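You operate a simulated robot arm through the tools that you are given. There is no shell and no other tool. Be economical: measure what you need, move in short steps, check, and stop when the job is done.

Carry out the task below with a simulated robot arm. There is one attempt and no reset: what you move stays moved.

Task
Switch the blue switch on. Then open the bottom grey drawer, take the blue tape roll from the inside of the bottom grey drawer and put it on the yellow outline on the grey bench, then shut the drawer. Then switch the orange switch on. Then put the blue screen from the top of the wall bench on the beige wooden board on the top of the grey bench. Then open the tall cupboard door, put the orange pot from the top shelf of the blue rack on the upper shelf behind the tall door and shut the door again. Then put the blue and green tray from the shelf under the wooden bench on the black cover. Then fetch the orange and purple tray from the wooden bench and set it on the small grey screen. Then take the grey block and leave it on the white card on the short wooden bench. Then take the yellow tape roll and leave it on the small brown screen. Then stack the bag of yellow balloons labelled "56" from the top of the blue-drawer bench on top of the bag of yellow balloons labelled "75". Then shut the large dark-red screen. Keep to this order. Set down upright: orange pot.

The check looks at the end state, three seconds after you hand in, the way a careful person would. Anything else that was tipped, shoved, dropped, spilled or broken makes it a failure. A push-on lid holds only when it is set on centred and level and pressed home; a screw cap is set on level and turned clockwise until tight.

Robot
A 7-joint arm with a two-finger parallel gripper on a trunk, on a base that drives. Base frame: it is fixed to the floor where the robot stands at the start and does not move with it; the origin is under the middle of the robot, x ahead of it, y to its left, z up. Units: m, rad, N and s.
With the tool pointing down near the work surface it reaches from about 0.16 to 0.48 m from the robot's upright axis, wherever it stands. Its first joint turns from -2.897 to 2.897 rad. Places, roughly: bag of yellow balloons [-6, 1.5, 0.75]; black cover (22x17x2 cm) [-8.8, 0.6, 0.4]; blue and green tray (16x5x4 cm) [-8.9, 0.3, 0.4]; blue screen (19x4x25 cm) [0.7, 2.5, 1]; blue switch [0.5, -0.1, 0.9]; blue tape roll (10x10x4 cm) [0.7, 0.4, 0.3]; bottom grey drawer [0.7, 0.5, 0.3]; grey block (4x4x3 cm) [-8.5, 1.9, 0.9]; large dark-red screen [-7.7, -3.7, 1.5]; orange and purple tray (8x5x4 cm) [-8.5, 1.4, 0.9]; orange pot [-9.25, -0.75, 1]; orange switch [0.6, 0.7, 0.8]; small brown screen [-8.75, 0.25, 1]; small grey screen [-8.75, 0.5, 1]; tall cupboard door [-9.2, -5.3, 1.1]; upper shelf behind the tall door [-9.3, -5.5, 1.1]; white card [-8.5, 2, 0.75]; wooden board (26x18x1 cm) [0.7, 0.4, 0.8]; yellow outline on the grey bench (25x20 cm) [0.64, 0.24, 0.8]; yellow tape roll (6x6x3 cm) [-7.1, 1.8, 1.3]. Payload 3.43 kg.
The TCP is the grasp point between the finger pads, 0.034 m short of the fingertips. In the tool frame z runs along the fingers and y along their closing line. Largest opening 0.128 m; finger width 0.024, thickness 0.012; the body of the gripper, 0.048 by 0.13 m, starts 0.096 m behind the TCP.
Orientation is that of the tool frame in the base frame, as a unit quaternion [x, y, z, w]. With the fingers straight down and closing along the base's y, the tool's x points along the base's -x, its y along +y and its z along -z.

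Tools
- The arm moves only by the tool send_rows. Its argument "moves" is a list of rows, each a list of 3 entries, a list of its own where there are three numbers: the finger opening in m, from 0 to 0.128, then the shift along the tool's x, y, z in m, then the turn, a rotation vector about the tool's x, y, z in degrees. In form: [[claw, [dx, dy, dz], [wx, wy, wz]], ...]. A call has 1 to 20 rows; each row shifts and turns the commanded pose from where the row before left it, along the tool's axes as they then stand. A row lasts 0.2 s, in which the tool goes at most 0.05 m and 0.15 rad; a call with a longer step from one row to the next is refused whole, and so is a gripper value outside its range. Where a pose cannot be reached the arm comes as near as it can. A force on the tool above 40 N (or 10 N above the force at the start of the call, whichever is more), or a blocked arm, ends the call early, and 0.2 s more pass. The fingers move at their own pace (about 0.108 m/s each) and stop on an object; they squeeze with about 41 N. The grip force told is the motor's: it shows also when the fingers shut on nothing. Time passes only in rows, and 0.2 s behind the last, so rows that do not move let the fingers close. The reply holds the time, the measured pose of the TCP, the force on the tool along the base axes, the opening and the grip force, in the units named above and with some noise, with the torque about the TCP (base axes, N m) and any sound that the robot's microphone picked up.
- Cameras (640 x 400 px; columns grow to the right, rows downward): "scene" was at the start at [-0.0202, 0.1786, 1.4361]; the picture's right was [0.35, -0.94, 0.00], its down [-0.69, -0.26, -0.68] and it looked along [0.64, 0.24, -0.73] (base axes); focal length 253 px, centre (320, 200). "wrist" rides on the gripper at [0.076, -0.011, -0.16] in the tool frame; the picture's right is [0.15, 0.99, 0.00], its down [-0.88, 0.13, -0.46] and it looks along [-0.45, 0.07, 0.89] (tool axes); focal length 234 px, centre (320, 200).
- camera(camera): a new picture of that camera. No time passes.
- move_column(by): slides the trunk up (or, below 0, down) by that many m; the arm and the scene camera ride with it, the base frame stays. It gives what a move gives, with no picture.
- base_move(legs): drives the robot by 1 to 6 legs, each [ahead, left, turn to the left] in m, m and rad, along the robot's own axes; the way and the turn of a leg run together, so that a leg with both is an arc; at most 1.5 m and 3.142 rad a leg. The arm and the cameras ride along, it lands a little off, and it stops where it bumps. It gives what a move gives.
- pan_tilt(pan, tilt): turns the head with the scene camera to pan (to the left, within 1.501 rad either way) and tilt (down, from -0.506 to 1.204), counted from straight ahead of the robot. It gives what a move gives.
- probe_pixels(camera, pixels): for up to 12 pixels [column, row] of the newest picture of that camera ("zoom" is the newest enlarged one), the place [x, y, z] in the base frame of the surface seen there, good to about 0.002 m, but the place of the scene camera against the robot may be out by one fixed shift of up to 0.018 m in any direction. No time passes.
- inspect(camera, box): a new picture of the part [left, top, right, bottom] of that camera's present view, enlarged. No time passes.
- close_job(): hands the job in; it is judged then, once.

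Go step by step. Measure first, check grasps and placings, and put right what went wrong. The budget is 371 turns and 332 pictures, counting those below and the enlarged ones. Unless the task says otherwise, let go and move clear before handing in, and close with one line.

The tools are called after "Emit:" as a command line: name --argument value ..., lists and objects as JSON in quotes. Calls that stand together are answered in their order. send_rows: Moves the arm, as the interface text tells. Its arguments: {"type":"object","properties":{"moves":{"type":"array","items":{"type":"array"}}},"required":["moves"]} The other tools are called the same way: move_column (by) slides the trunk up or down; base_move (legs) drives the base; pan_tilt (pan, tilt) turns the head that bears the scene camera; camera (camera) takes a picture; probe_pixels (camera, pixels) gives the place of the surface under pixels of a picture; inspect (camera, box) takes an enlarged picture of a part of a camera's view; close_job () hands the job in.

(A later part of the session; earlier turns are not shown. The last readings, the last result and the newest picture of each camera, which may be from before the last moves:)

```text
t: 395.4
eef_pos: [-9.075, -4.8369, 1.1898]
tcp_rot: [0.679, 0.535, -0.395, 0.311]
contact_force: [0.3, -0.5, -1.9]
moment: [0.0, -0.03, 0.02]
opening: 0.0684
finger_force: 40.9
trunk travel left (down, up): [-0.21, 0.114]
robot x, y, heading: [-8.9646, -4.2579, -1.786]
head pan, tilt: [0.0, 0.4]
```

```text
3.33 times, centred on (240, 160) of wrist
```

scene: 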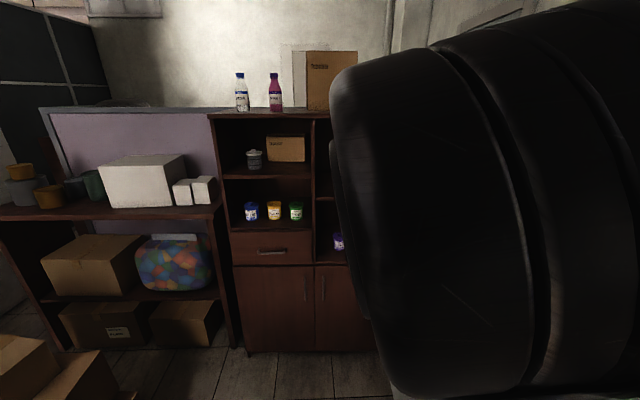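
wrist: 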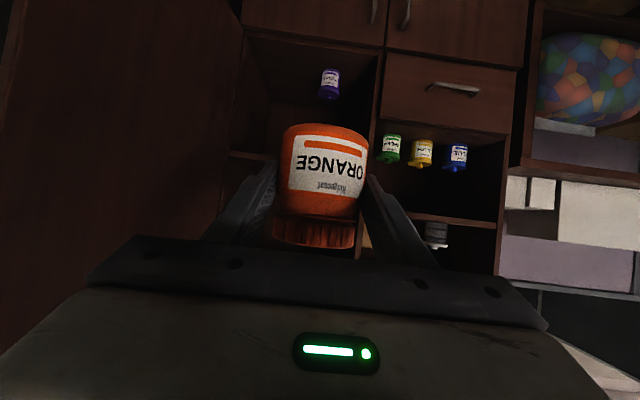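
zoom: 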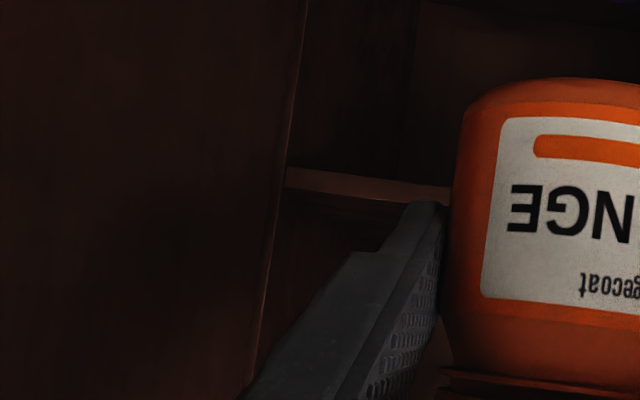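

The shelf front line passes (-9.39,-5.28) to (-9.33,-5.29) with its top at 1.08, and the opening centre is near (-9.245,-5.31). I'll shift the tool right 6.5 cm with the arm and drive 0.48 m ahead.

Emit:
send_rows --moves '[[0.0, [0, -0.033, 0], [0, 0, 0]], [0.0, [0, -0.032, 0], [0, 0, 0]], [0.0, [0, 0, 0], [0, 0, 0]]]'

Emit:
base_move --legs '[[0.42, 0.0, 0.0]]'

Emit:
camera --camera "wrist"

```text
t: 396.2
eef_pos: [-9.1399, -4.8202, 1.1897]
tcp_rot: [0.678, 0.536, -0.395, 0.312]
contact_force: [-0.3, 0.7, -2.2]
moment: [0.02, -0.01, 0.02]
opening: 0.0685
finger_force: 41.0
trunk travel left (down, up): [-0.21, 0.114]
robot x, y, heading: [-8.966, -4.2521, -1.787]
head pan, tilt: [0.0, 0.4]
```

```text
t: 398.8
eef_pos: [-9.2312, -5.2266, 1.1892]
tcp_rot: [0.679, 0.535, -0.395, 0.312]
contact_force: [-0.3, 0.3, -2.1]
moment: [0.02, -0.02, 0.01]
opening: 0.0686
finger_force: 40.9
trunk travel left (down, up): [-0.21, 0.114]
robot x, y, heading: [-9.0571, -4.6636, -1.797]
head pan, tilt: [0.0, 0.4]
```

```text
216 pictures are left
```

wrist: 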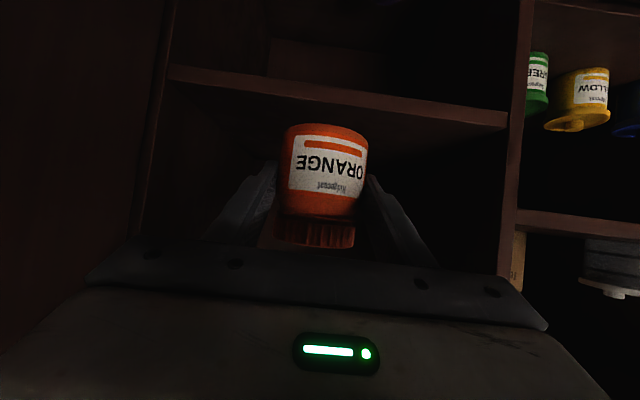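

Emit:
base_move --legs '[[0.1, 0.0, 0.01]]'

Emit:
send_rows --moves '[[0.0, [-0.018, 0, 0.0325], [0, 0, 0]], [0.0, [-0.018, 0, 0.0325], [0, 0, 0]], [0.0, [0, 0, 0], [0, 0, 0]]]'

Emit:
camera --camera "wrist"

```text
t: 399.9
eef_pos: [-9.2483, -5.3275, 1.1907]
tcp_rot: [0.676, 0.538, -0.393, 0.313]
contact_force: [-0.3, -0.6, -2.9]
moment: [0.02, -0.01, -0.01]
opening: 0.0687
finger_force: 41.3
trunk travel left (down, up): [-0.21, 0.114]
robot x, y, heading: [-9.077, -4.7651, -1.787]
head pan, tilt: [0.0, 0.4]
```

```text
t: 400.7
eef_pos: [-9.2641, -5.4007, 1.1903]
tcp_rot: [0.676, 0.538, -0.393, 0.313]
contact_force: [-0.4, -1.9, -1.9]
moment: [0.03, 0.02, -0.03]
opening: 0.0685
finger_force: 41.2
trunk travel left (down, up): [-0.21, 0.114]
robot x, y, heading: [-9.0749, -4.7596, -1.782]
head pan, tilt: [0.0, 0.4]
```

```text
215 pictures are left
```

wrist: 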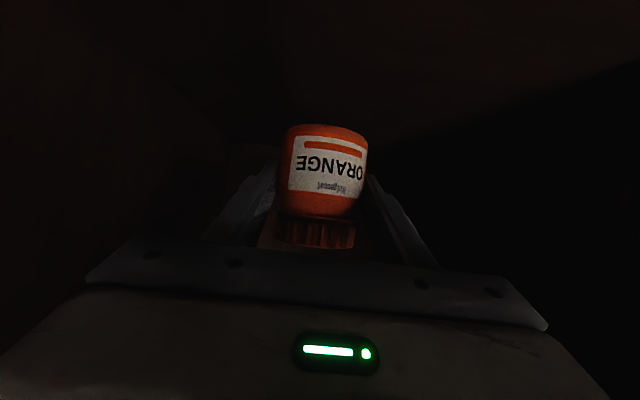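

Emit:
send_rows --moves '[[0.0, [0.0157, 0, 0.0088], [0, 0, 0]], [0.0, [0.0157, 0, 0.0088], [0, 0, 0]], [0.0, [0.0131, 0, 0.0074], [0, 0, 0]], [0.0, [0.0035, 0, 0.002], [0, 0, 0]], [0.0, [0.0035, 0, 0.002], [0, 0, 0]], [0.0, [0.0, 0, 0.0], [0, 0, 0]]]'

```text
t: 402.1
eef_pos: [-9.2631, -5.3994, 1.1315]
tcp_rot: [0.677, 0.537, -0.394, 0.314]
contact_force: [0.6, 0.1, -1.5]
moment: [0.04, -0.01, -0.04]
opening: 0.0684
finger_force: 41.1
trunk travel left (down, up): [-0.21, 0.114]
robot x, y, heading: [-9.0764, -4.7625, -1.783]
head pan, tilt: [0.0, 0.4]
```

Emit:
send_rows --moves '[[0.0, [0.0017, 0, 0.001], [0, 0, 0]], [0.0, [0.0017, 0, 0.001], [0, 0, 0]], [0.0, [0.0017, 0, 0.001], [0, 0, 0]], [0.0, [0.0, 0, 0.0], [0, 0, 0]]]'

```text
t: 403.1
eef_pos: [-9.2641, -5.4, 1.1285]
tcp_rot: [0.676, 0.537, -0.395, 0.315]
contact_force: [1.9, 1.1, 17.8]
moment: [0.41, -0.05, -0.03]
opening: 0.0685
finger_force: 40.9
trunk travel left (down, up): [-0.21, 0.114]
robot x, y, heading: [-9.0745, -4.7592, -1.78]
head pan, tilt: [0.0, 0.4]
```

Contact at 18 N, so the pot is on the shelf. Release and retreat along the tool axis.

Emit:
send_rows --moves '[[0.095, [-0.001, 0, 0], [0, 0, 0]], [0.1, [0, 0, 0], [0, 0, 0]], [0.1, [0, 0, -0.03], [0, 0, 0]], [0.1, [0, 0, -0.04], [0, 0, 0]], [0.1, [0.01, 0, -0.04], [0, 0, 0]], [0.1, [0.015, 0, -0.035], [0, 0, 0]]]'

Emit:
base_move --legs '[[-0.4, 0.0, 0.0]]'

Emit:
camera --camera "wrist"

Emit:
camera --camera "scene"

```text
t: 404.5
eef_pos: [-9.2314, -5.2652, 1.1755]
tcp_rot: [0.677, 0.539, -0.392, 0.313]
contact_force: [1.5, -0.3, -0.4]
moment: [0.01, 0.05, -0.17]
opening: 0.1001
finger_force: 0.0
trunk travel left (down, up): [-0.21, 0.114]
robot x, y, heading: [-9.0766, -4.7648, -1.784]
head pan, tilt: [0.0, 0.4]
```

```text
t: 407.0
eef_pos: [-9.1484, -4.8728, 1.1778]
tcp_rot: [0.677, 0.537, -0.393, 0.313]
contact_force: [0.6, -0.6, 0.5]
moment: [0.01, -0.01, -0.02]
opening: 0.0998
finger_force: 0.1
trunk travel left (down, up): [-0.21, 0.114]
robot x, y, heading: [-8.9905, -4.3699, -1.783]
head pan, tilt: [0.0, 0.4]
```

```text
214 pictures are left
```

wrist: 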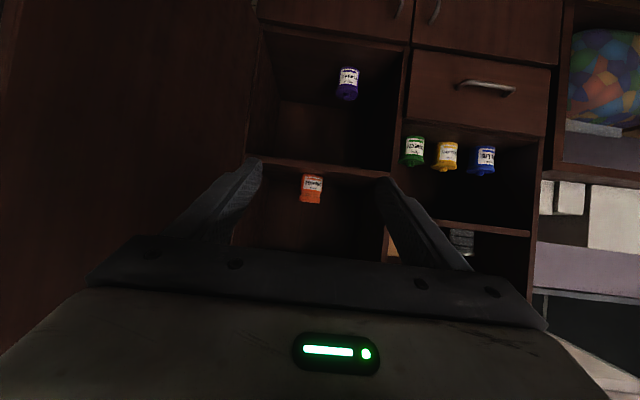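

```text
213 pictures are left
```

scene: 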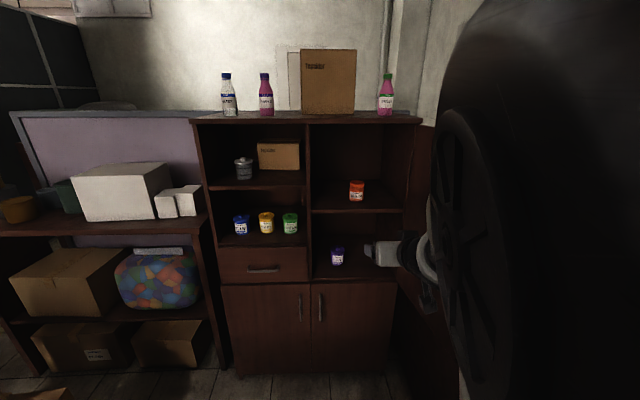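

The pot stands upright on the upper shelf. To shut the door I'll first locate its free edge from further back.

Emit:
base_move --legs '[[-0.35, 0.0, 0.0]]'

Emit:
camera --camera "wrist"

Emit:
pan_tilt --pan 0.0 --tilt 0.5

Emit:
camera --camera "scene"

```text
t: 409.3
eef_pos: [-9.0753, -4.5319, 1.1767]
tcp_rot: [0.677, 0.538, -0.392, 0.314]
contact_force: [-0.8, -0.6, -0.1]
moment: [-0.01, 0.0, 0.0]
opening: 0.1
finger_force: 0.1
trunk travel left (down, up): [-0.21, 0.114]
robot x, y, heading: [-8.9215, -4.0263, -1.782]
head pan, tilt: [0.0, 0.4]
```

```text
212 pictures are left
```

wrist: 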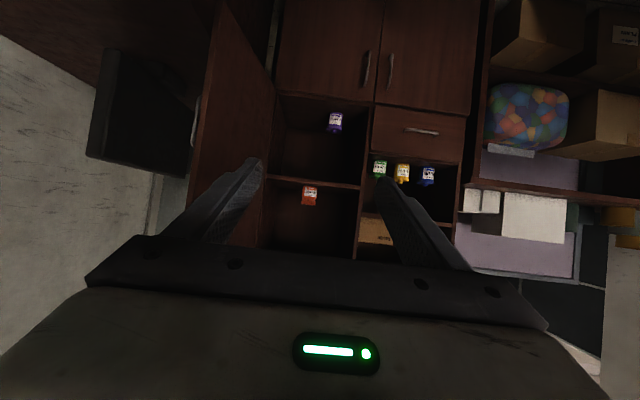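

```text
t: 410.0
eef_pos: [-9.0744, -4.5302, 1.1773]
tcp_rot: [0.678, 0.537, -0.393, 0.314]
contact_force: [-0.4, 0.3, 0.0]
moment: [0.05, 0.01, -0.01]
opening: 0.0999
finger_force: 0.0
trunk travel left (down, up): [-0.21, 0.114]
robot x, y, heading: [-8.9195, -4.0269, -1.784]
head pan, tilt: [0.0, 0.499]
```

```text
211 pictures are left
```

scene: 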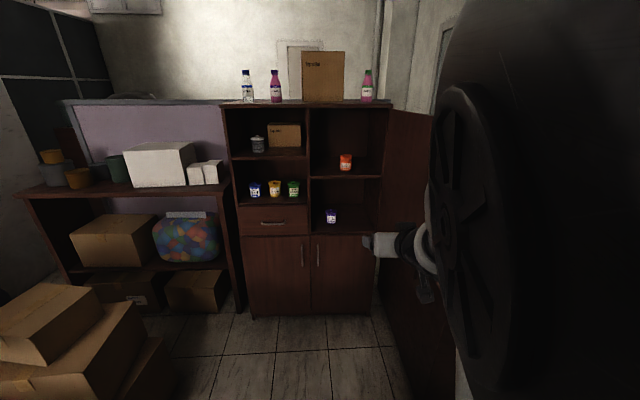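

Emit:
probe_pixels --camera "wrist" --pixels '[[208, 80], [200, 120], [193, 160], [205, 100], [194, 115], [194, 135], [230, 120], [265, 80], [130, 110], [180, 120], [100, 150], [240, 150]]'

Emit:
inspect --camera "wrist" --box '[80, 20, 300, 220]'

```text
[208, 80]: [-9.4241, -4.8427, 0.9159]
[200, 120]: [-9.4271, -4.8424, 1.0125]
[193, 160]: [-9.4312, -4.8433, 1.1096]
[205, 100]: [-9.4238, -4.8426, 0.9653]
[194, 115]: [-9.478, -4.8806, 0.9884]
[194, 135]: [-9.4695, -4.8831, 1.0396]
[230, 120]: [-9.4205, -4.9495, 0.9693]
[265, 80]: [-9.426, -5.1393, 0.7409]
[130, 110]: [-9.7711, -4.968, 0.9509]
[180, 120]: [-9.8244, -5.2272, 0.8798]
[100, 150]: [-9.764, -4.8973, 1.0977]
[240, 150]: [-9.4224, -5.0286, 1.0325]
```

```text
2.00 times, centred on (190, 120) of wrist
```

zoom: 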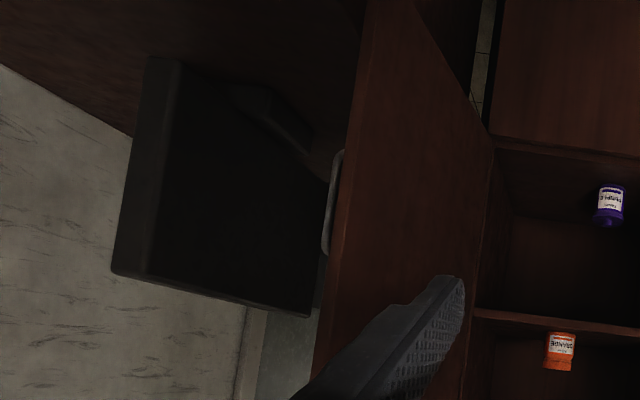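

The door's inner face is at x≈-9.42 and its free edge at y≈-4.842, with 0.3 m between it and the monitor. I'll bring closed fingers round to the outer side.

Emit:
base_move --legs '[[0.1, -0.22, 0.0]]'

Emit:
send_rows --moves '[[0.0, [0, -0.043, 0], [0, 0, 0]], [0.0, [0, -0.043, 0], [0, 0, 0]], [0.0, [0, -0.043, 0], [0, 0, 0]], [0.0, [0, -0.043, 0], [0, 0, 0]], [0.0, [0, 0, 0], [0, 0, 0]]]'

Emit:
camera --camera "wrist"

```text
t: 412.7
eef_pos: [-9.3122, -4.5825, 1.1752]
tcp_rot: [0.677, 0.538, -0.392, 0.314]
contact_force: [0.2, -0.7, 0.5]
moment: [0.02, 0.0, -0.01]
opening: 0.1003
finger_force: 0.1
trunk travel left (down, up): [-0.21, 0.114]
robot x, y, heading: [-9.1529, -4.0808, -1.782]
head pan, tilt: [0.0, 0.499]
```

```text
t: 413.9
eef_pos: [-9.4808, -4.5432, 1.1769]
tcp_rot: [0.678, 0.538, -0.391, 0.314]
contact_force: [-0.8, 0.2, 0.4]
moment: [0.0, -0.04, -0.02]
opening: 0.0
finger_force: 32.6
trunk travel left (down, up): [-0.21, 0.114]
robot x, y, heading: [-9.1567, -4.0794, -1.781]
head pan, tilt: [0.0, 0.499]
```

```text
209 pictures are left
```

wrist: 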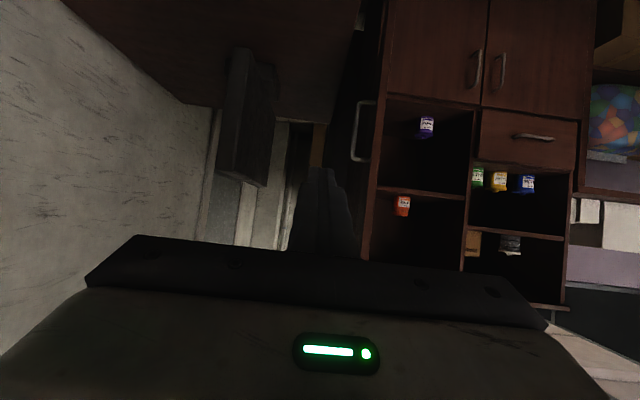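

Emit:
base_move --legs '[[0.19, 0.0, 0.0]]'

Emit:
send_rows --moves '[[0.0, [-0.0195, 0, 0.0346], [0, 0, 0]], [0.0, [-0.0195, 0, 0.0346], [0, 0, 0]], [0.0, [-0.0195, 0, 0.0346], [0, 0, 0]], [0.0, [-0.01, 0, 0.0173], [0, 0, 0]], [0.0, [0, 0, 0], [0, 0, 0]]]'

Emit:
camera --camera "wrist"

```text
t: 415.5
eef_pos: [-9.5197, -4.7293, 1.1766]
tcp_rot: [0.678, 0.537, -0.392, 0.314]
contact_force: [0.3, -0.5, 0.9]
moment: [-0.03, 0.0, 0.01]
opening: 0.0001
finger_force: 32.6
trunk travel left (down, up): [-0.21, 0.114]
robot x, y, heading: [-9.194, -4.2664, -1.779]
head pan, tilt: [0.0, 0.499]
```

```text
t: 416.7
eef_pos: [-9.5496, -4.866, 1.1774]
tcp_rot: [0.677, 0.538, -0.392, 0.315]
contact_force: [-0.5, -0.5, -0.2]
moment: [0.01, 0.0, 0.0]
opening: 0.0
finger_force: 33.0
trunk travel left (down, up): [-0.21, 0.114]
robot x, y, heading: [-9.1977, -4.2656, -1.781]
head pan, tilt: [0.0, 0.499]
```

```text
208 pictures are left
```

wrist: 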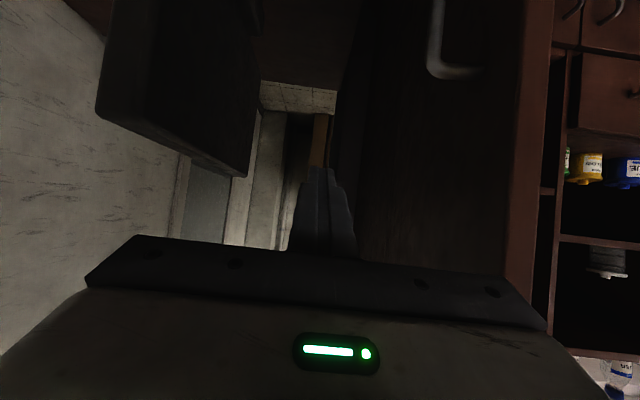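

The fingers are on the door's outer side. Sweeping left along the door's arc.

Emit:
send_rows --moves '[[0, [0.0035, 0.0432, -0.0058], [0, 0, 0]], [0, [0.0035, 0.0432, -0.0058], [0, 0, 0]], [0, [0.0035, 0.0432, -0.0058], [0, 0, 0]], [0, [0.0035, 0.0432, -0.0058], [0, 0, 0]], [0, [0.0035, 0.0432, -0.0058], [0, 0, 0]], [0, [-0.0042, 0.0396, 0.0077], [0, 0, 0]], [0, [-0.0042, 0.0396, 0.0077], [0, 0, 0]], [0, [-0.0042, 0.0396, 0.0077], [0, 0, 0]], [0, [0, 0, 0], [0, 0, 0]]]'

Emit:
camera --camera "wrist"

Emit:
camera --camera "scene"

```text
t: 418.7
eef_pos: [-9.2225, -4.9339, 1.1752]
tcp_rot: [0.677, 0.537, -0.392, 0.314]
contact_force: [0.3, -0.2, -0.4]
moment: [0.0, -0.01, -0.03]
opening: 0.0002
finger_force: 32.8
trunk travel left (down, up): [-0.21, 0.114]
robot x, y, heading: [-9.196, -4.267, -1.785]
head pan, tilt: [0.0, 0.499]
```

```text
207 pictures are left
```

wrist: 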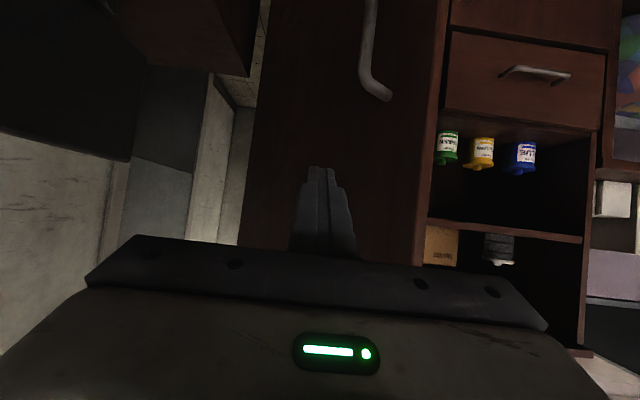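

```text
206 pictures are left
```

scene: 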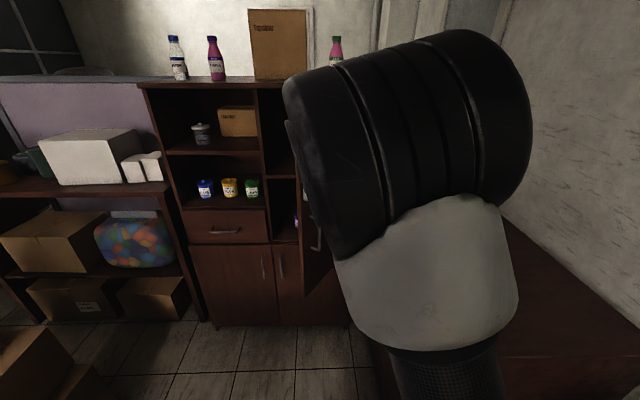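

The door is at about 50°. I'll continue the arc with the base.

Emit:
base_move --legs '[[0.065, 0.1025, 0.0], [0.098, 0.074, 0.0]]'

Emit:
camera --camera "wrist"

```text
t: 421.3
eef_pos: [-9.086, -5.13, 1.1762]
tcp_rot: [0.677, 0.537, -0.392, 0.314]
contact_force: [0.3, 0.1, -0.1]
moment: [0.01, -0.01, -0.01]
opening: 0.0003
finger_force: 33.1
trunk travel left (down, up): [-0.21, 0.114]
robot x, y, heading: [-9.0568, -4.4578, -1.783]
head pan, tilt: [0.0, 0.499]
```

```text
205 pictures are left
```

wrist: 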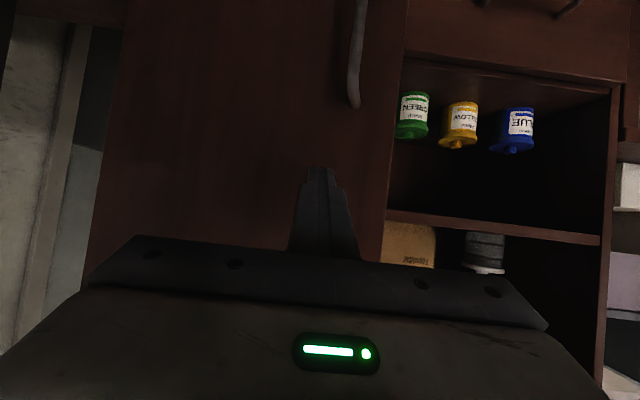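

Emit:
base_move --legs '[[0.12, 0.02, 0.0]]'

Emit:
send_rows --moves '[[0, [-0.0049, 0, 0.0087], [0, 0, 0]], [0, [-0.0049, 0, 0.0087], [0, 0, 0]], [0, [-0.0049, 0, 0.0087], [0, 0, 0]], [0, [-0.0049, 0, 0.0087], [0, 0, 0]], [0, [-0.0049, 0, 0.0087], [0, 0, 0]], [0, [-0.0049, 0, 0.0087], [0, 0, 0]]]'

Emit:
camera --camera "wrist"

```text
t: 422.5
eef_pos: [-9.0933, -5.2503, 1.1753]
tcp_rot: [0.678, 0.537, -0.392, 0.314]
contact_force: [0.4, -0.1, 0.2]
moment: [-0.03, 0.0, 0.01]
opening: 0.0001
finger_force: 32.8
trunk travel left (down, up): [-0.21, 0.114]
robot x, y, heading: [-9.0644, -4.5773, -1.781]
head pan, tilt: [0.0, 0.499]
```

```text
t: 423.5
eef_pos: [-9.0996, -5.2799, 1.176]
tcp_rot: [0.678, 0.539, -0.389, 0.314]
contact_force: [4.7, 31.2, 11.7]
moment: [-0.25, -0.03, -0.04]
opening: 0.0
finger_force: 33.0
trunk travel left (down, up): [-0.21, 0.114]
robot x, y, heading: [-9.0624, -4.5851, -1.786]
head pan, tilt: [0.0, 0.499]
stopped in row 4: the force on the tool passed its limit at 50 N (the readings are from after the stop); the commanded pose is now the measured one
```

```text
204 pictures are left
```

wrist: 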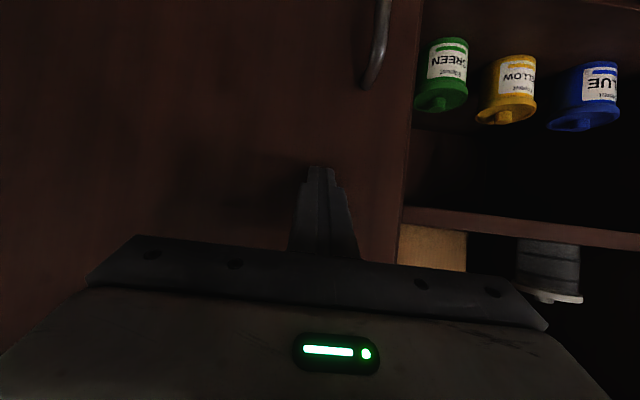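

The door is pressed shut (31 N resistance). I'll back off and check.

Emit:
base_move --legs '[[-0.7, 0.1, 0.0]]'

Emit:
camera --camera "wrist"

Emit:
camera --camera "scene"

```text
t: 427.4
eef_pos: [-8.8533, -4.6185, 1.1719]
tcp_rot: [0.68, 0.539, -0.388, 0.311]
contact_force: [0.0, 0.4, 1.0]
moment: [-0.02, 0.05, -0.03]
opening: 0.0
finger_force: 33.4
trunk travel left (down, up): [-0.21, 0.114]
robot x, y, heading: [-8.8185, -3.9085, -1.782]
head pan, tilt: [0.0, 0.499]
```

```text
203 pictures are left
```

wrist: 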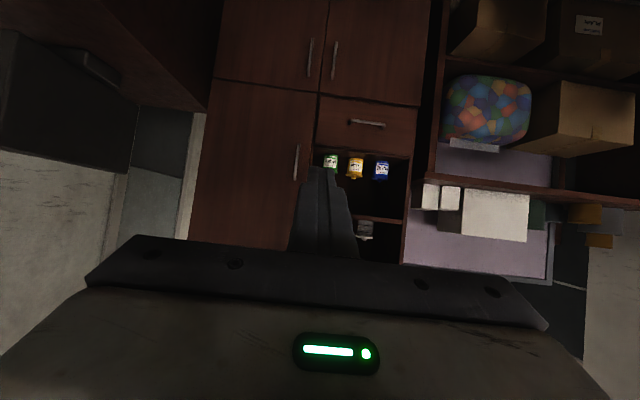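

```text
202 pictures are left
```

scene: 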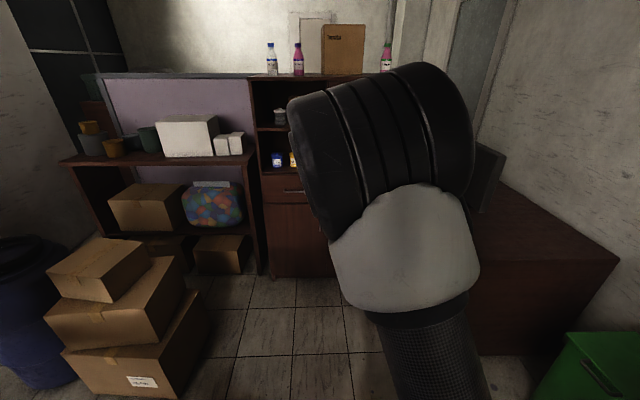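

Emit:
probe_pixels --camera "wrist" --pixels '[[296, 160], [305, 140], [220, 100], [313, 120], [330, 120], [255, 200]]'

```text
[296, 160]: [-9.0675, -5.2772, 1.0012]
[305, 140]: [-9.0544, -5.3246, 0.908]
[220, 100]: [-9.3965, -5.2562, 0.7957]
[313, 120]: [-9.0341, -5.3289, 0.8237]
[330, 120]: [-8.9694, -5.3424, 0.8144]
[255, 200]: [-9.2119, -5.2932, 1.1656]
```

The handle is back at its original place, so the door is shut. Now I'll retract the arm and reverse along the aisle to the wooden bench.

Emit:
send_rows --moves '[[0.0, [0.024, 0, -0.0433], [0, 0, 0]], [0.0, [0.024, 0, -0.0433], [0, 0, 0]], [0.0, [0.024, 0, -0.0433], [0, 0, 0]], [0.0, [0.024, 0, -0.0433], [0, 0, 0]], [0.0, [0.024, 0, -0.0433], [0, 0, 0]], [0.0, [0.024, 0, -0.0433], [0, 0, 0]]]'

Emit:
base_move --legs '[[0.0, -0.18, 0.0], [-1.5, 0.0, 0.0], [-1.5, 0.0, 0.0], [-1.2, 0.0, 0.0], [0.0, 0.0, -1.57]]'

Emit:
pan_tilt --pan 0.1 --tilt 0.7

Emit:
camera --camera "scene"

```text
t: 428.6
eef_pos: [-9.0, -4.3495, 1.1202]
tcp_rot: [0.833, 0.355, -0.352, 0.238]
contact_force: [0.1, -1.2, 0.0]
moment: [0.01, 0.03, -0.06]
opening: 0.0001
finger_force: 33.0
out of reach, approached as far as the arm can: row 6
trunk travel left (down, up): [-0.21, 0.114]
robot x, y, heading: [-8.8177, -3.9156, -1.784]
head pan, tilt: [0.0, 0.499]
stopped in row 6: the arm was blocked; the commanded pose is now the measured one
```

```text
t: 454.7
eef_pos: [-8.5954, 0.4077, 1.1167]
tcp_rot: [0.847, -0.324, -0.415, -0.07]
contact_force: [0.8, -0.5, -0.5]
moment: [0.04, 0.01, 0.02]
opening: 0.0001
finger_force: 33.2
trunk travel left (down, up): [-0.21, 0.114]
robot x, y, heading: [-8.1554, 0.2381, 2.954]
head pan, tilt: [0.0, 0.499]
```

```text
t: 455.4
eef_pos: [-8.5954, 0.41, 1.1158]
tcp_rot: [0.847, -0.325, -0.415, -0.069]
contact_force: [0.0, -0.2, 0.0]
moment: [0.02, 0.01, 0.02]
opening: 0.0002
finger_force: 33.6
trunk travel left (down, up): [-0.21, 0.114]
robot x, y, heading: [-8.1543, 0.2427, 2.953]
head pan, tilt: [0.099, 0.7]
```

```text
201 pictures are left
```

scene: 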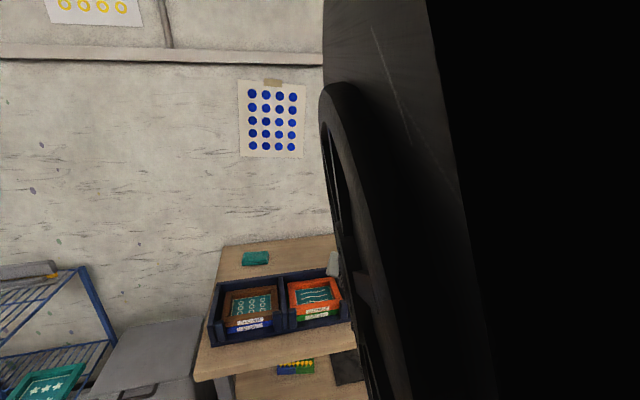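

The arm has folded awkwardly (its elbow fills the view). I'll return the tool to straight down and look again.

Emit:
send_rows --moves '[[0.0, [0, 0, 0], [-0.36, 6.29, -3.46]], [0.0, [0, 0, 0], [-0.36, 6.29, -3.46]], [0.0, [0, 0, 0], [-0.36, 6.29, -3.46]], [0.0, [0, 0, 0], [-0.36, 6.29, -3.46]], [0.0, [0, 0, 0], [-0.36, 6.29, -3.46]], [0.0, [0, 0, 0], [-0.36, 6.29, -3.46]], [0.0, [0, 0, 0], [-0.36, 6.29, -3.46]], [0.0, [0, 0, 0], [-0.36, 6.29, -3.46]], [0.0, [0, 0, 0], [0, 0, 0]]]'

Emit:
camera --camera "scene"

Emit:
camera --camera "wrist"

```text
t: 457.4
eef_pos: [-8.5949, 0.4069, 1.1161]
tcp_rot: [0.994, -0.107, 0.002, 0.0]
contact_force: [-0.4, -0.9, 0.3]
moment: [0.0, -0.04, 0.0]
opening: 0.0003
finger_force: 32.4
trunk travel left (down, up): [-0.21, 0.114]
robot x, y, heading: [-8.1523, 0.2356, 2.956]
head pan, tilt: [0.099, 0.7]
```

```text
200 pictures are left
```

scene: 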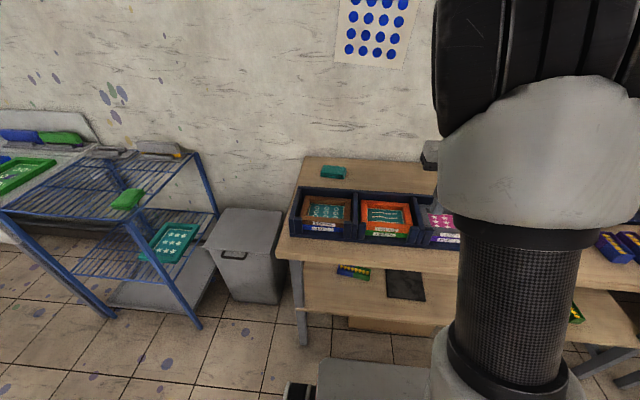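

```text
199 pictures are left
```

wrist: 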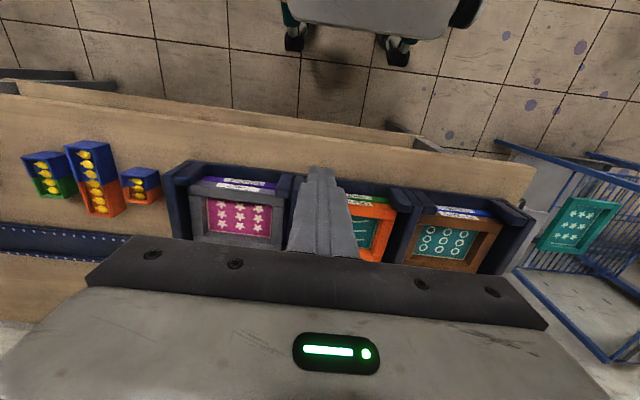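

Emit:
inspect --camera "scene" --box '[270, 150, 470, 350]'

Emit:
probe_pixels --camera "scene" --pixels '[[340, 270], [355, 273], [370, 277], [353, 266], [388, 272], [425, 280], [385, 295], [424, 301], [278, 255], [455, 275], [302, 340], [420, 312]]'

```text
2.00 times, centred on (370, 250) of scene
```

zoom: 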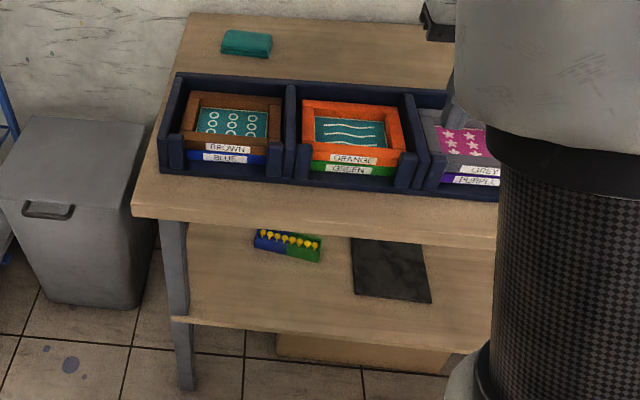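

```text
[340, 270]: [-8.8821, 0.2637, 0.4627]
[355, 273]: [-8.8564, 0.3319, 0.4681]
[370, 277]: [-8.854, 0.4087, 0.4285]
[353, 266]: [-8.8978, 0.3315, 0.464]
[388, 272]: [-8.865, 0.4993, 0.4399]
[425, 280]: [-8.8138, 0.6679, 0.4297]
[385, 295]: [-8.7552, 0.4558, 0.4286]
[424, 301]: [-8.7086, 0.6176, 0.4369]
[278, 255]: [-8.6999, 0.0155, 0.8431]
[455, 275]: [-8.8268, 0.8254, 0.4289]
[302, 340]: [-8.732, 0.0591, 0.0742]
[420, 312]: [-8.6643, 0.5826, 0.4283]
```

Emit:
inspect --camera "scene" --box '[320, 245, 440, 320]'

Emit:
inspect --camera "wrist" --box '[0, 130, 200, 260]'

```text
5.33 times, centred on (380, 282) of scene
```

zoom: 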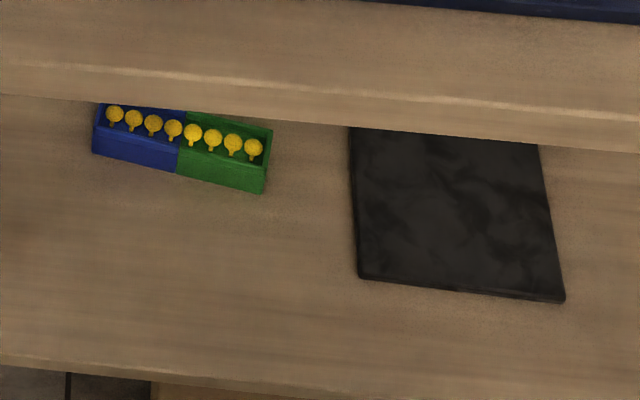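

```text
3.08 times, centred on (100, 195) of wrist
```

zoom: 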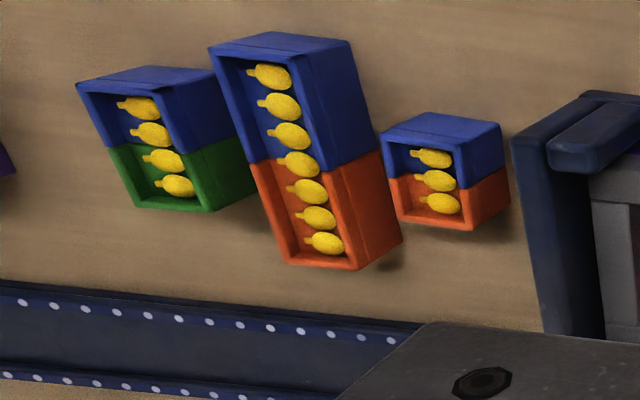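

The tray (16×5×4 cm) lies on the lower shelf with its long side along the bench, so I must grip across its width with the tool leaning sideways under the bench top. I'll back up, lower the trunk, and set up that arm pose in free space.

Emit:
base_move --legs '[[-0.2, 0.0, -0.02]]'

Emit:
move_column --by -0.21

Emit:
send_rows --moves '[[0.08, [0, 0, 0], [0, 0, 8.2]], [0.08, [0, 0, 0], [0, 0, 8.2]], [0.08, [0, 0, 0], [0, 0, 8.2]], [0.08, [0, 0, 0], [0, 0, 8.2]], [0.08, [0, 0, 0], [0, 0, 8.2]], [0.08, [0, 0, 0], [0, 0, 8.2]], [0.08, [0, 0, 0], [0, 0, 8.2]], [0.08, [0, 0, 0], [0, 0, 8.2]], [0.08, [0, 0, 0], [0, 0, 8.2]], [0.08, [0, 0, 0], [0, 0, 8.2]], [0.08, [0, 0, 0], [0, 0, 8.0]]]'

Emit:
send_rows --moves '[[0.08, [0, 0, 0], [0, 7.5, 0]], [0.08, [0, 0, 0], [0, 7.5, 0]], [0.08, [0, 0, 0], [0, 7.5, 0]], [0.08, [0, 0, 0], [0, 7.5, 0]], [0.08, [0, 0, 0], [0, 7.5, 0]], [0.08, [0, 0, 0], [0, 7.5, 0]], [0.08, [0, 0, 0], [0, 7.5, 0]], [0.08, [0, 0, 0], [0, 7.5, 0]]]'

Emit:
camera --camera "scene"

Emit:
camera --camera "wrist"

```text
t: 459.0
eef_pos: [-8.3952, 0.3772, 1.1161]
tcp_rot: [0.993, -0.117, 0.001, 0.0]
contact_force: [0.6, 1.4, 0.7]
moment: [-0.05, 0.01, 0.01]
opening: 0.0
finger_force: 33.6
trunk travel left (down, up): [-0.21, 0.114]
robot x, y, heading: [-7.9619, 0.2004, 2.934]
head pan, tilt: [0.099, 0.7]
```

```text
t: 461.2
eef_pos: [-8.3966, 0.3774, 0.9072]
tcp_rot: [0.993, -0.117, 0.001, 0.0]
contact_force: [0.4, 0.4, 0.0]
moment: [-0.01, 0.01, -0.02]
opening: 0.0
finger_force: 32.8
trunk travel left (down, up): [0.0, 0.324]
robot x, y, heading: [-7.9568, 0.2013, 2.93]
head pan, tilt: [0.099, 0.7]
```

```text
t: 463.6
eef_pos: [-8.3965, 0.3785, 0.9066]
tcp_rot: [-0.619, 0.786, -0.001, 0.001]
contact_force: [0.7, -0.1, 0.9]
moment: [-0.04, 0.03, 0.01]
opening: 0.08
finger_force: 0.0
trunk travel left (down, up): [0.0, 0.324]
robot x, y, heading: [-7.9606, 0.2016, 2.934]
head pan, tilt: [0.099, 0.7]
```

```text
t: 465.4
eef_pos: [-8.3964, 0.3777, 0.907]
tcp_rot: [-0.536, 0.68, -0.31, -0.392]
contact_force: [-0.2, -0.5, 0.2]
moment: [0.02, 0.0, -0.02]
opening: 0.08
finger_force: 0.0
trunk travel left (down, up): [0.0, 0.324]
robot x, y, heading: [-7.9582, 0.2045, 2.932]
head pan, tilt: [0.099, 0.7]
```

```text
195 pictures are left
```

scene: 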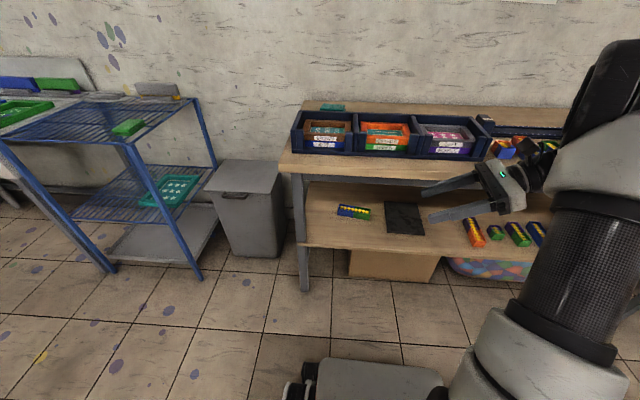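

```text
194 pictures are left
```

wrist: 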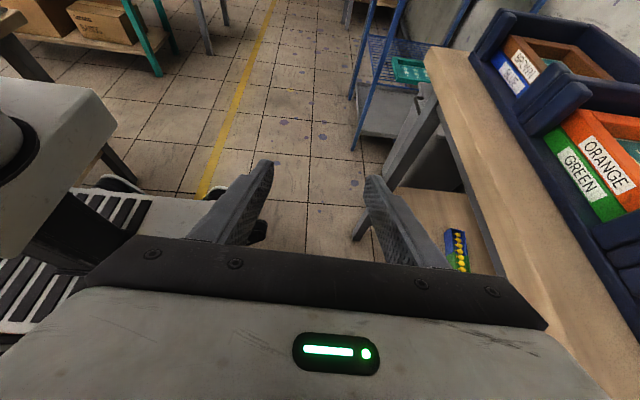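

The sideways pose works. Now I'll measure the tray and cover precisely.

Emit:
inspect --camera "scene" --box '[320, 190, 440, 250]'

```text
5.33 times, centred on (380, 220) of scene
```

zoom: 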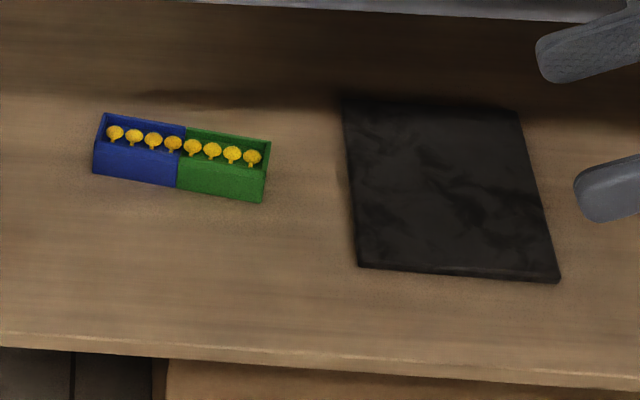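

Emit:
probe_pixels --camera "zoom" --pixels '[[98, 145], [265, 170], [105, 117], [268, 142], [180, 158], [185, 127], [350, 105], [515, 115], [365, 265], [553, 277], [95, 172], [450, 190]]'

Emit:
probe_pixels --camera "scene" --pixels '[[285, 165], [340, 172], [340, 180], [474, 215], [474, 235], [515, 225], [300, 230], [400, 250]]'

```text
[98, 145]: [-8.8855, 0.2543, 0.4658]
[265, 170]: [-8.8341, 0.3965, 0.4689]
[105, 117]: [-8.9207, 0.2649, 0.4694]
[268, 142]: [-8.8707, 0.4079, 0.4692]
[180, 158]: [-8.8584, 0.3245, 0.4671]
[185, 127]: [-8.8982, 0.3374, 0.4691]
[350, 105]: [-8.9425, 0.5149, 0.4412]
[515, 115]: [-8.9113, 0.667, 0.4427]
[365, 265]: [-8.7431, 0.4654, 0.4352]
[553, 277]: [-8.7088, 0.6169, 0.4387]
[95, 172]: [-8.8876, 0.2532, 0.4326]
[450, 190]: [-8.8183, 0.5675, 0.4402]
```

```text
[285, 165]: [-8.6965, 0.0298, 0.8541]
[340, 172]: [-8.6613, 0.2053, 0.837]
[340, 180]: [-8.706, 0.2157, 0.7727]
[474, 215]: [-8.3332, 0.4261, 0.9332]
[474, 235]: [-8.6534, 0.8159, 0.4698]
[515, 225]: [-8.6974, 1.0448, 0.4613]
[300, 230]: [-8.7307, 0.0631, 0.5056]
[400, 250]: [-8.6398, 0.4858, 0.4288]
```

Tray centre ≈ (-8.878,0.331), its long axis 8° off the bench direction, top z≈0.46; the bench underside is ≈0.76. I'll turn the tool 6.5° to match and lower it to z≈0.53 in the aisle.

Emit:
send_rows --moves '[[0.08, [0, 0, 0], [-5.63, 0, 3.25]], [0.08, [-0.039, 0, 0.0225], [0, 0, 0]], [0.08, [-0.039, 0, 0.0225], [0, 0, 0]], [0.08, [-0.039, 0, 0.0225], [0, 0, 0]], [0.08, [-0.039, 0, 0.0225], [0, 0, 0]], [0.08, [-0.039, 0, 0.0225], [0, 0, 0]], [0.08, [-0.039, 0, 0.0225], [0, 0, 0]], [0.08, [-0.039, 0, 0.0225], [0, 0, 0]], [0.08, [-0.039, 0, 0.0225], [0, 0, 0]], [0.08, [-0.012, 0, 0.007], [0, 0, 0]]]'

Emit:
camera --camera "scene"

Emit:
camera --camera "wrist"

```text
t: 467.6
eef_pos: [-8.3954, 0.3781, 0.531]
tcp_rot: [-0.496, 0.71, -0.287, -0.409]
contact_force: [0.3, 0.1, 0.3]
moment: [0.0, 0.06, 0.01]
opening: 0.08
finger_force: 0.0
trunk travel left (down, up): [0.0, 0.324]
robot x, y, heading: [-7.9628, 0.1996, 2.938]
head pan, tilt: [0.099, 0.7]
```

```text
192 pictures are left
```

scene: 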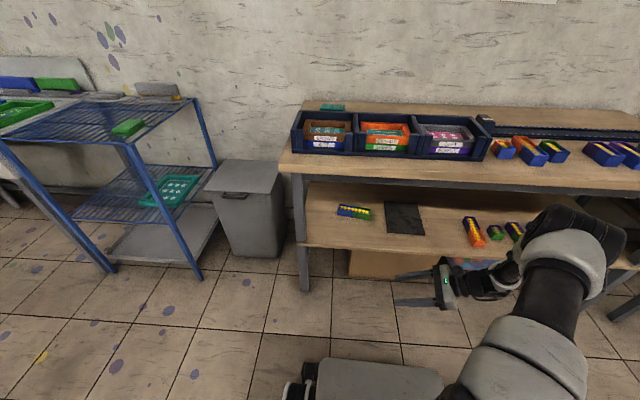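

```text
191 pictures are left
```

wrist: 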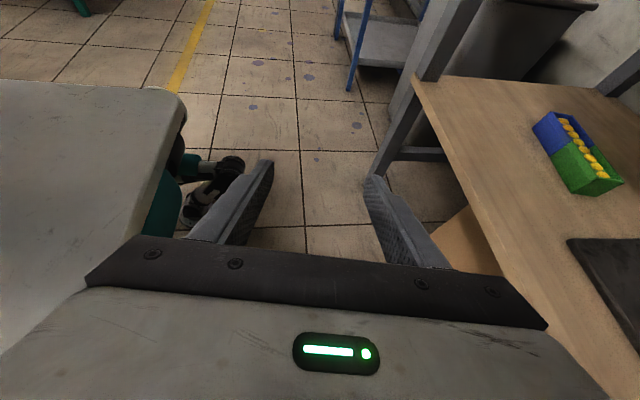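

The wrist camera sees the tray and the cover well. Measuring from it.

Emit:
inspect --camera "wrist" --box '[480, 80, 640, 260]'

Emit:
probe_pixels --camera "wrist" --pixels '[[534, 128], [557, 112], [578, 188], [620, 180], [555, 160], [590, 150], [568, 240], [600, 240], [600, 285], [440, 90], [560, 320], [639, 242]]'

```text
2.22 times, centred on (560, 170) of wrist
```

zoom: 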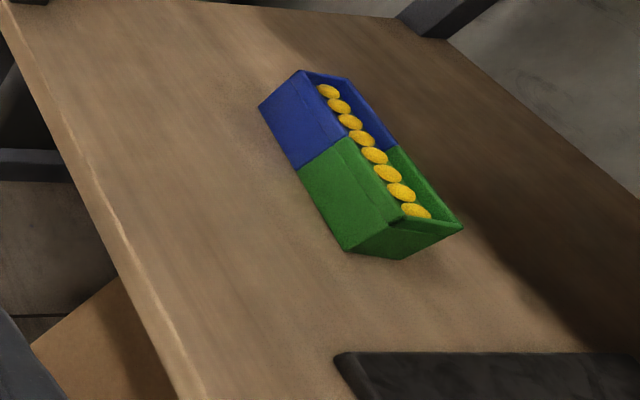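

```text
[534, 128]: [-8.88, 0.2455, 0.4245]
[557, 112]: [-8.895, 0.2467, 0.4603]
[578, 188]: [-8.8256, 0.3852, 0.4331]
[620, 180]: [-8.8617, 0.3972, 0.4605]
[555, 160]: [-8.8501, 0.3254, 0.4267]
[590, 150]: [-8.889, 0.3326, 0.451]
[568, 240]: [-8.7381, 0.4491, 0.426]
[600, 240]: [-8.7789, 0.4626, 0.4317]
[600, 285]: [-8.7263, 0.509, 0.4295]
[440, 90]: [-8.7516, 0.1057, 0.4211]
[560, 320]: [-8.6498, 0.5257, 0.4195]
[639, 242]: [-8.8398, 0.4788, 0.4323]
```

Emit:
inspect --camera "scene" --box '[380, 190, 640, 340]'

Emit:
probe_pixels --camera "scene" --pixels '[[443, 285], [460, 290], [485, 283], [505, 275], [520, 268], [545, 250], [560, 215], [600, 230], [550, 310]]'

```text
2.46 times, centred on (510, 265) of scene
```

zoom: 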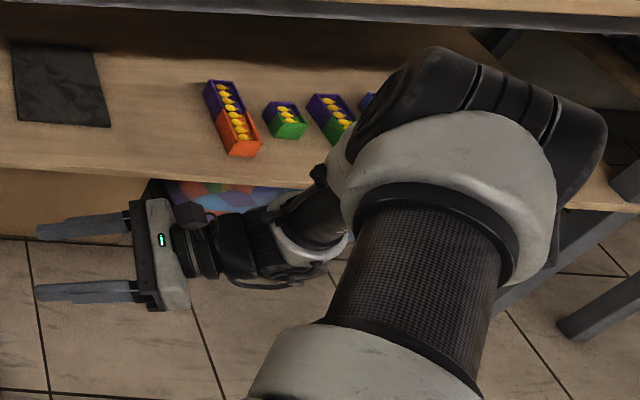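

```text
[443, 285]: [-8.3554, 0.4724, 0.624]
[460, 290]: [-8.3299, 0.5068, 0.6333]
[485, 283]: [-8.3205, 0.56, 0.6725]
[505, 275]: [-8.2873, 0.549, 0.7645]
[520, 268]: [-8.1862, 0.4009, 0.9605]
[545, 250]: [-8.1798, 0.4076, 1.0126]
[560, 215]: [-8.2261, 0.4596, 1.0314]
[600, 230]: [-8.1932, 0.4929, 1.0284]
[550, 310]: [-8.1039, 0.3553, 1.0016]
```

The forearm drops nearly straight from the elbow, so a fully sideways reach 24 cm under the bench would hit the bench edge. A diagonal approach keeps only the hand underneath; I'll raise, swing the tool 36° toward the wall and flatten it to 20°.

Emit:
send_rows --moves '[[0.09, [0.039, 0, -0.0225], [0, 0, 0]], [0.09, [0.039, 0, -0.0225], [0, 0, 0]], [0.09, [0.039, 0, -0.0225], [0, 0, 0]], [0.09, [0.039, 0, -0.0225], [0, 0, 0]], [0.09, [0.039, 0, -0.0225], [0, 0, 0]], [0.09, [0, 0, 0], [-6.23, 0, 3.6]], [0.09, [0, 0, 0], [-6.23, 0, 3.6]], [0.09, [0, 0, 0], [-6.23, 0, 3.6]], [0.09, [0, 0, 0], [-6.23, 0, 3.6]], [0.09, [0, 0, 0], [-6.23, 0, 3.6]], [0.09, [0, 0, 0], [0, 5, 0]], [0.09, [0, 0, 0], [0, 5, 0]], [0.09, [0, 0, 0], [0, 0, 0]]]'

Emit:
camera --camera "scene"

```text
t: 470.4
eef_pos: [-8.3951, 0.379, 0.7579]
tcp_rot: [-0.239, 0.784, -0.168, -0.548]
contact_force: [0.3, -0.4, -1.6]
moment: [0.01, 0.05, -0.02]
opening: 0.0901
finger_force: 0.1
trunk travel left (down, up): [0.0, 0.324]
robot x, y, heading: [-7.9612, 0.1984, 2.936]
head pan, tilt: [0.099, 0.7]
```

```text
188 pictures are left
```

scene: 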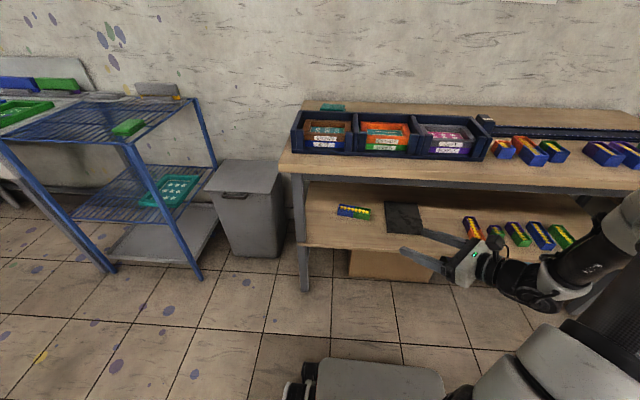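

The arm is now out to the right with the forearm low. I'll shift the base left, lower to z≈0.5, and then advance.

Emit:
base_move --legs '[[0.04, 0.15, 0.0]]'

Emit:
send_rows --moves '[[0.09, [-0.0423, 0, 0.0155], [0, 0, 0]], [0.09, [-0.0423, 0, 0.0155], [0, 0, 0]], [0.09, [-0.0423, 0, 0.0155], [0, 0, 0]], [0.09, [-0.0423, 0, 0.0155], [0, 0, 0]], [0.09, [-0.0423, 0, 0.0155], [0, 0, 0]], [0.09, [-0.0235, 0, 0.0086], [0, 0, 0]], [0.09, [0, 0, 0], [0, 0, 0]]]'

Emit:
camera --camera "scene"

Emit:
camera --camera "wrist"

```text
t: 472.5
eef_pos: [-8.4657, 0.2403, 0.7581]
tcp_rot: [-0.24, 0.784, -0.168, -0.547]
contact_force: [-0.8, 0.2, -0.7]
moment: [0.0, -0.03, 0.0]
opening: 0.0898
finger_force: 0.0
trunk travel left (down, up): [0.0, 0.324]
robot x, y, heading: [-8.0268, 0.0637, 2.93]
head pan, tilt: [0.099, 0.7]
```

```text
t: 474.1
eef_pos: [-8.4653, 0.2403, 0.5066]
tcp_rot: [-0.239, 0.783, -0.168, -0.549]
contact_force: [-0.7, -0.3, -0.7]
moment: [0.02, 0.01, 0.01]
opening: 0.09
finger_force: 0.1
trunk travel left (down, up): [0.0, 0.324]
robot x, y, heading: [-8.0287, 0.0642, 2.933]
head pan, tilt: [0.099, 0.7]
```

```text
187 pictures are left
```

scene: 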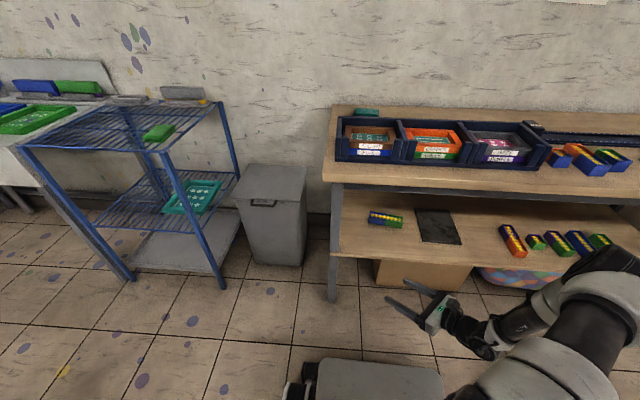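

```text
186 pictures are left
```

wrist: 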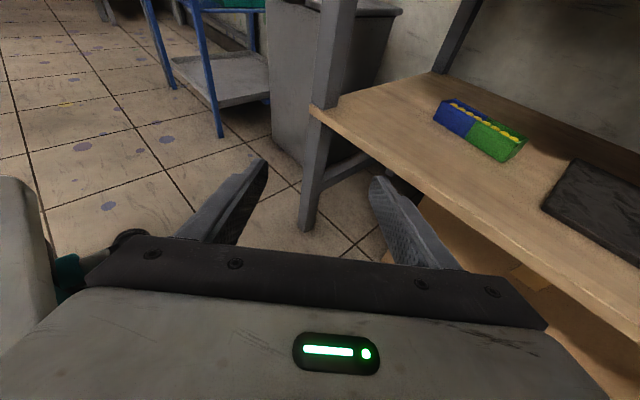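

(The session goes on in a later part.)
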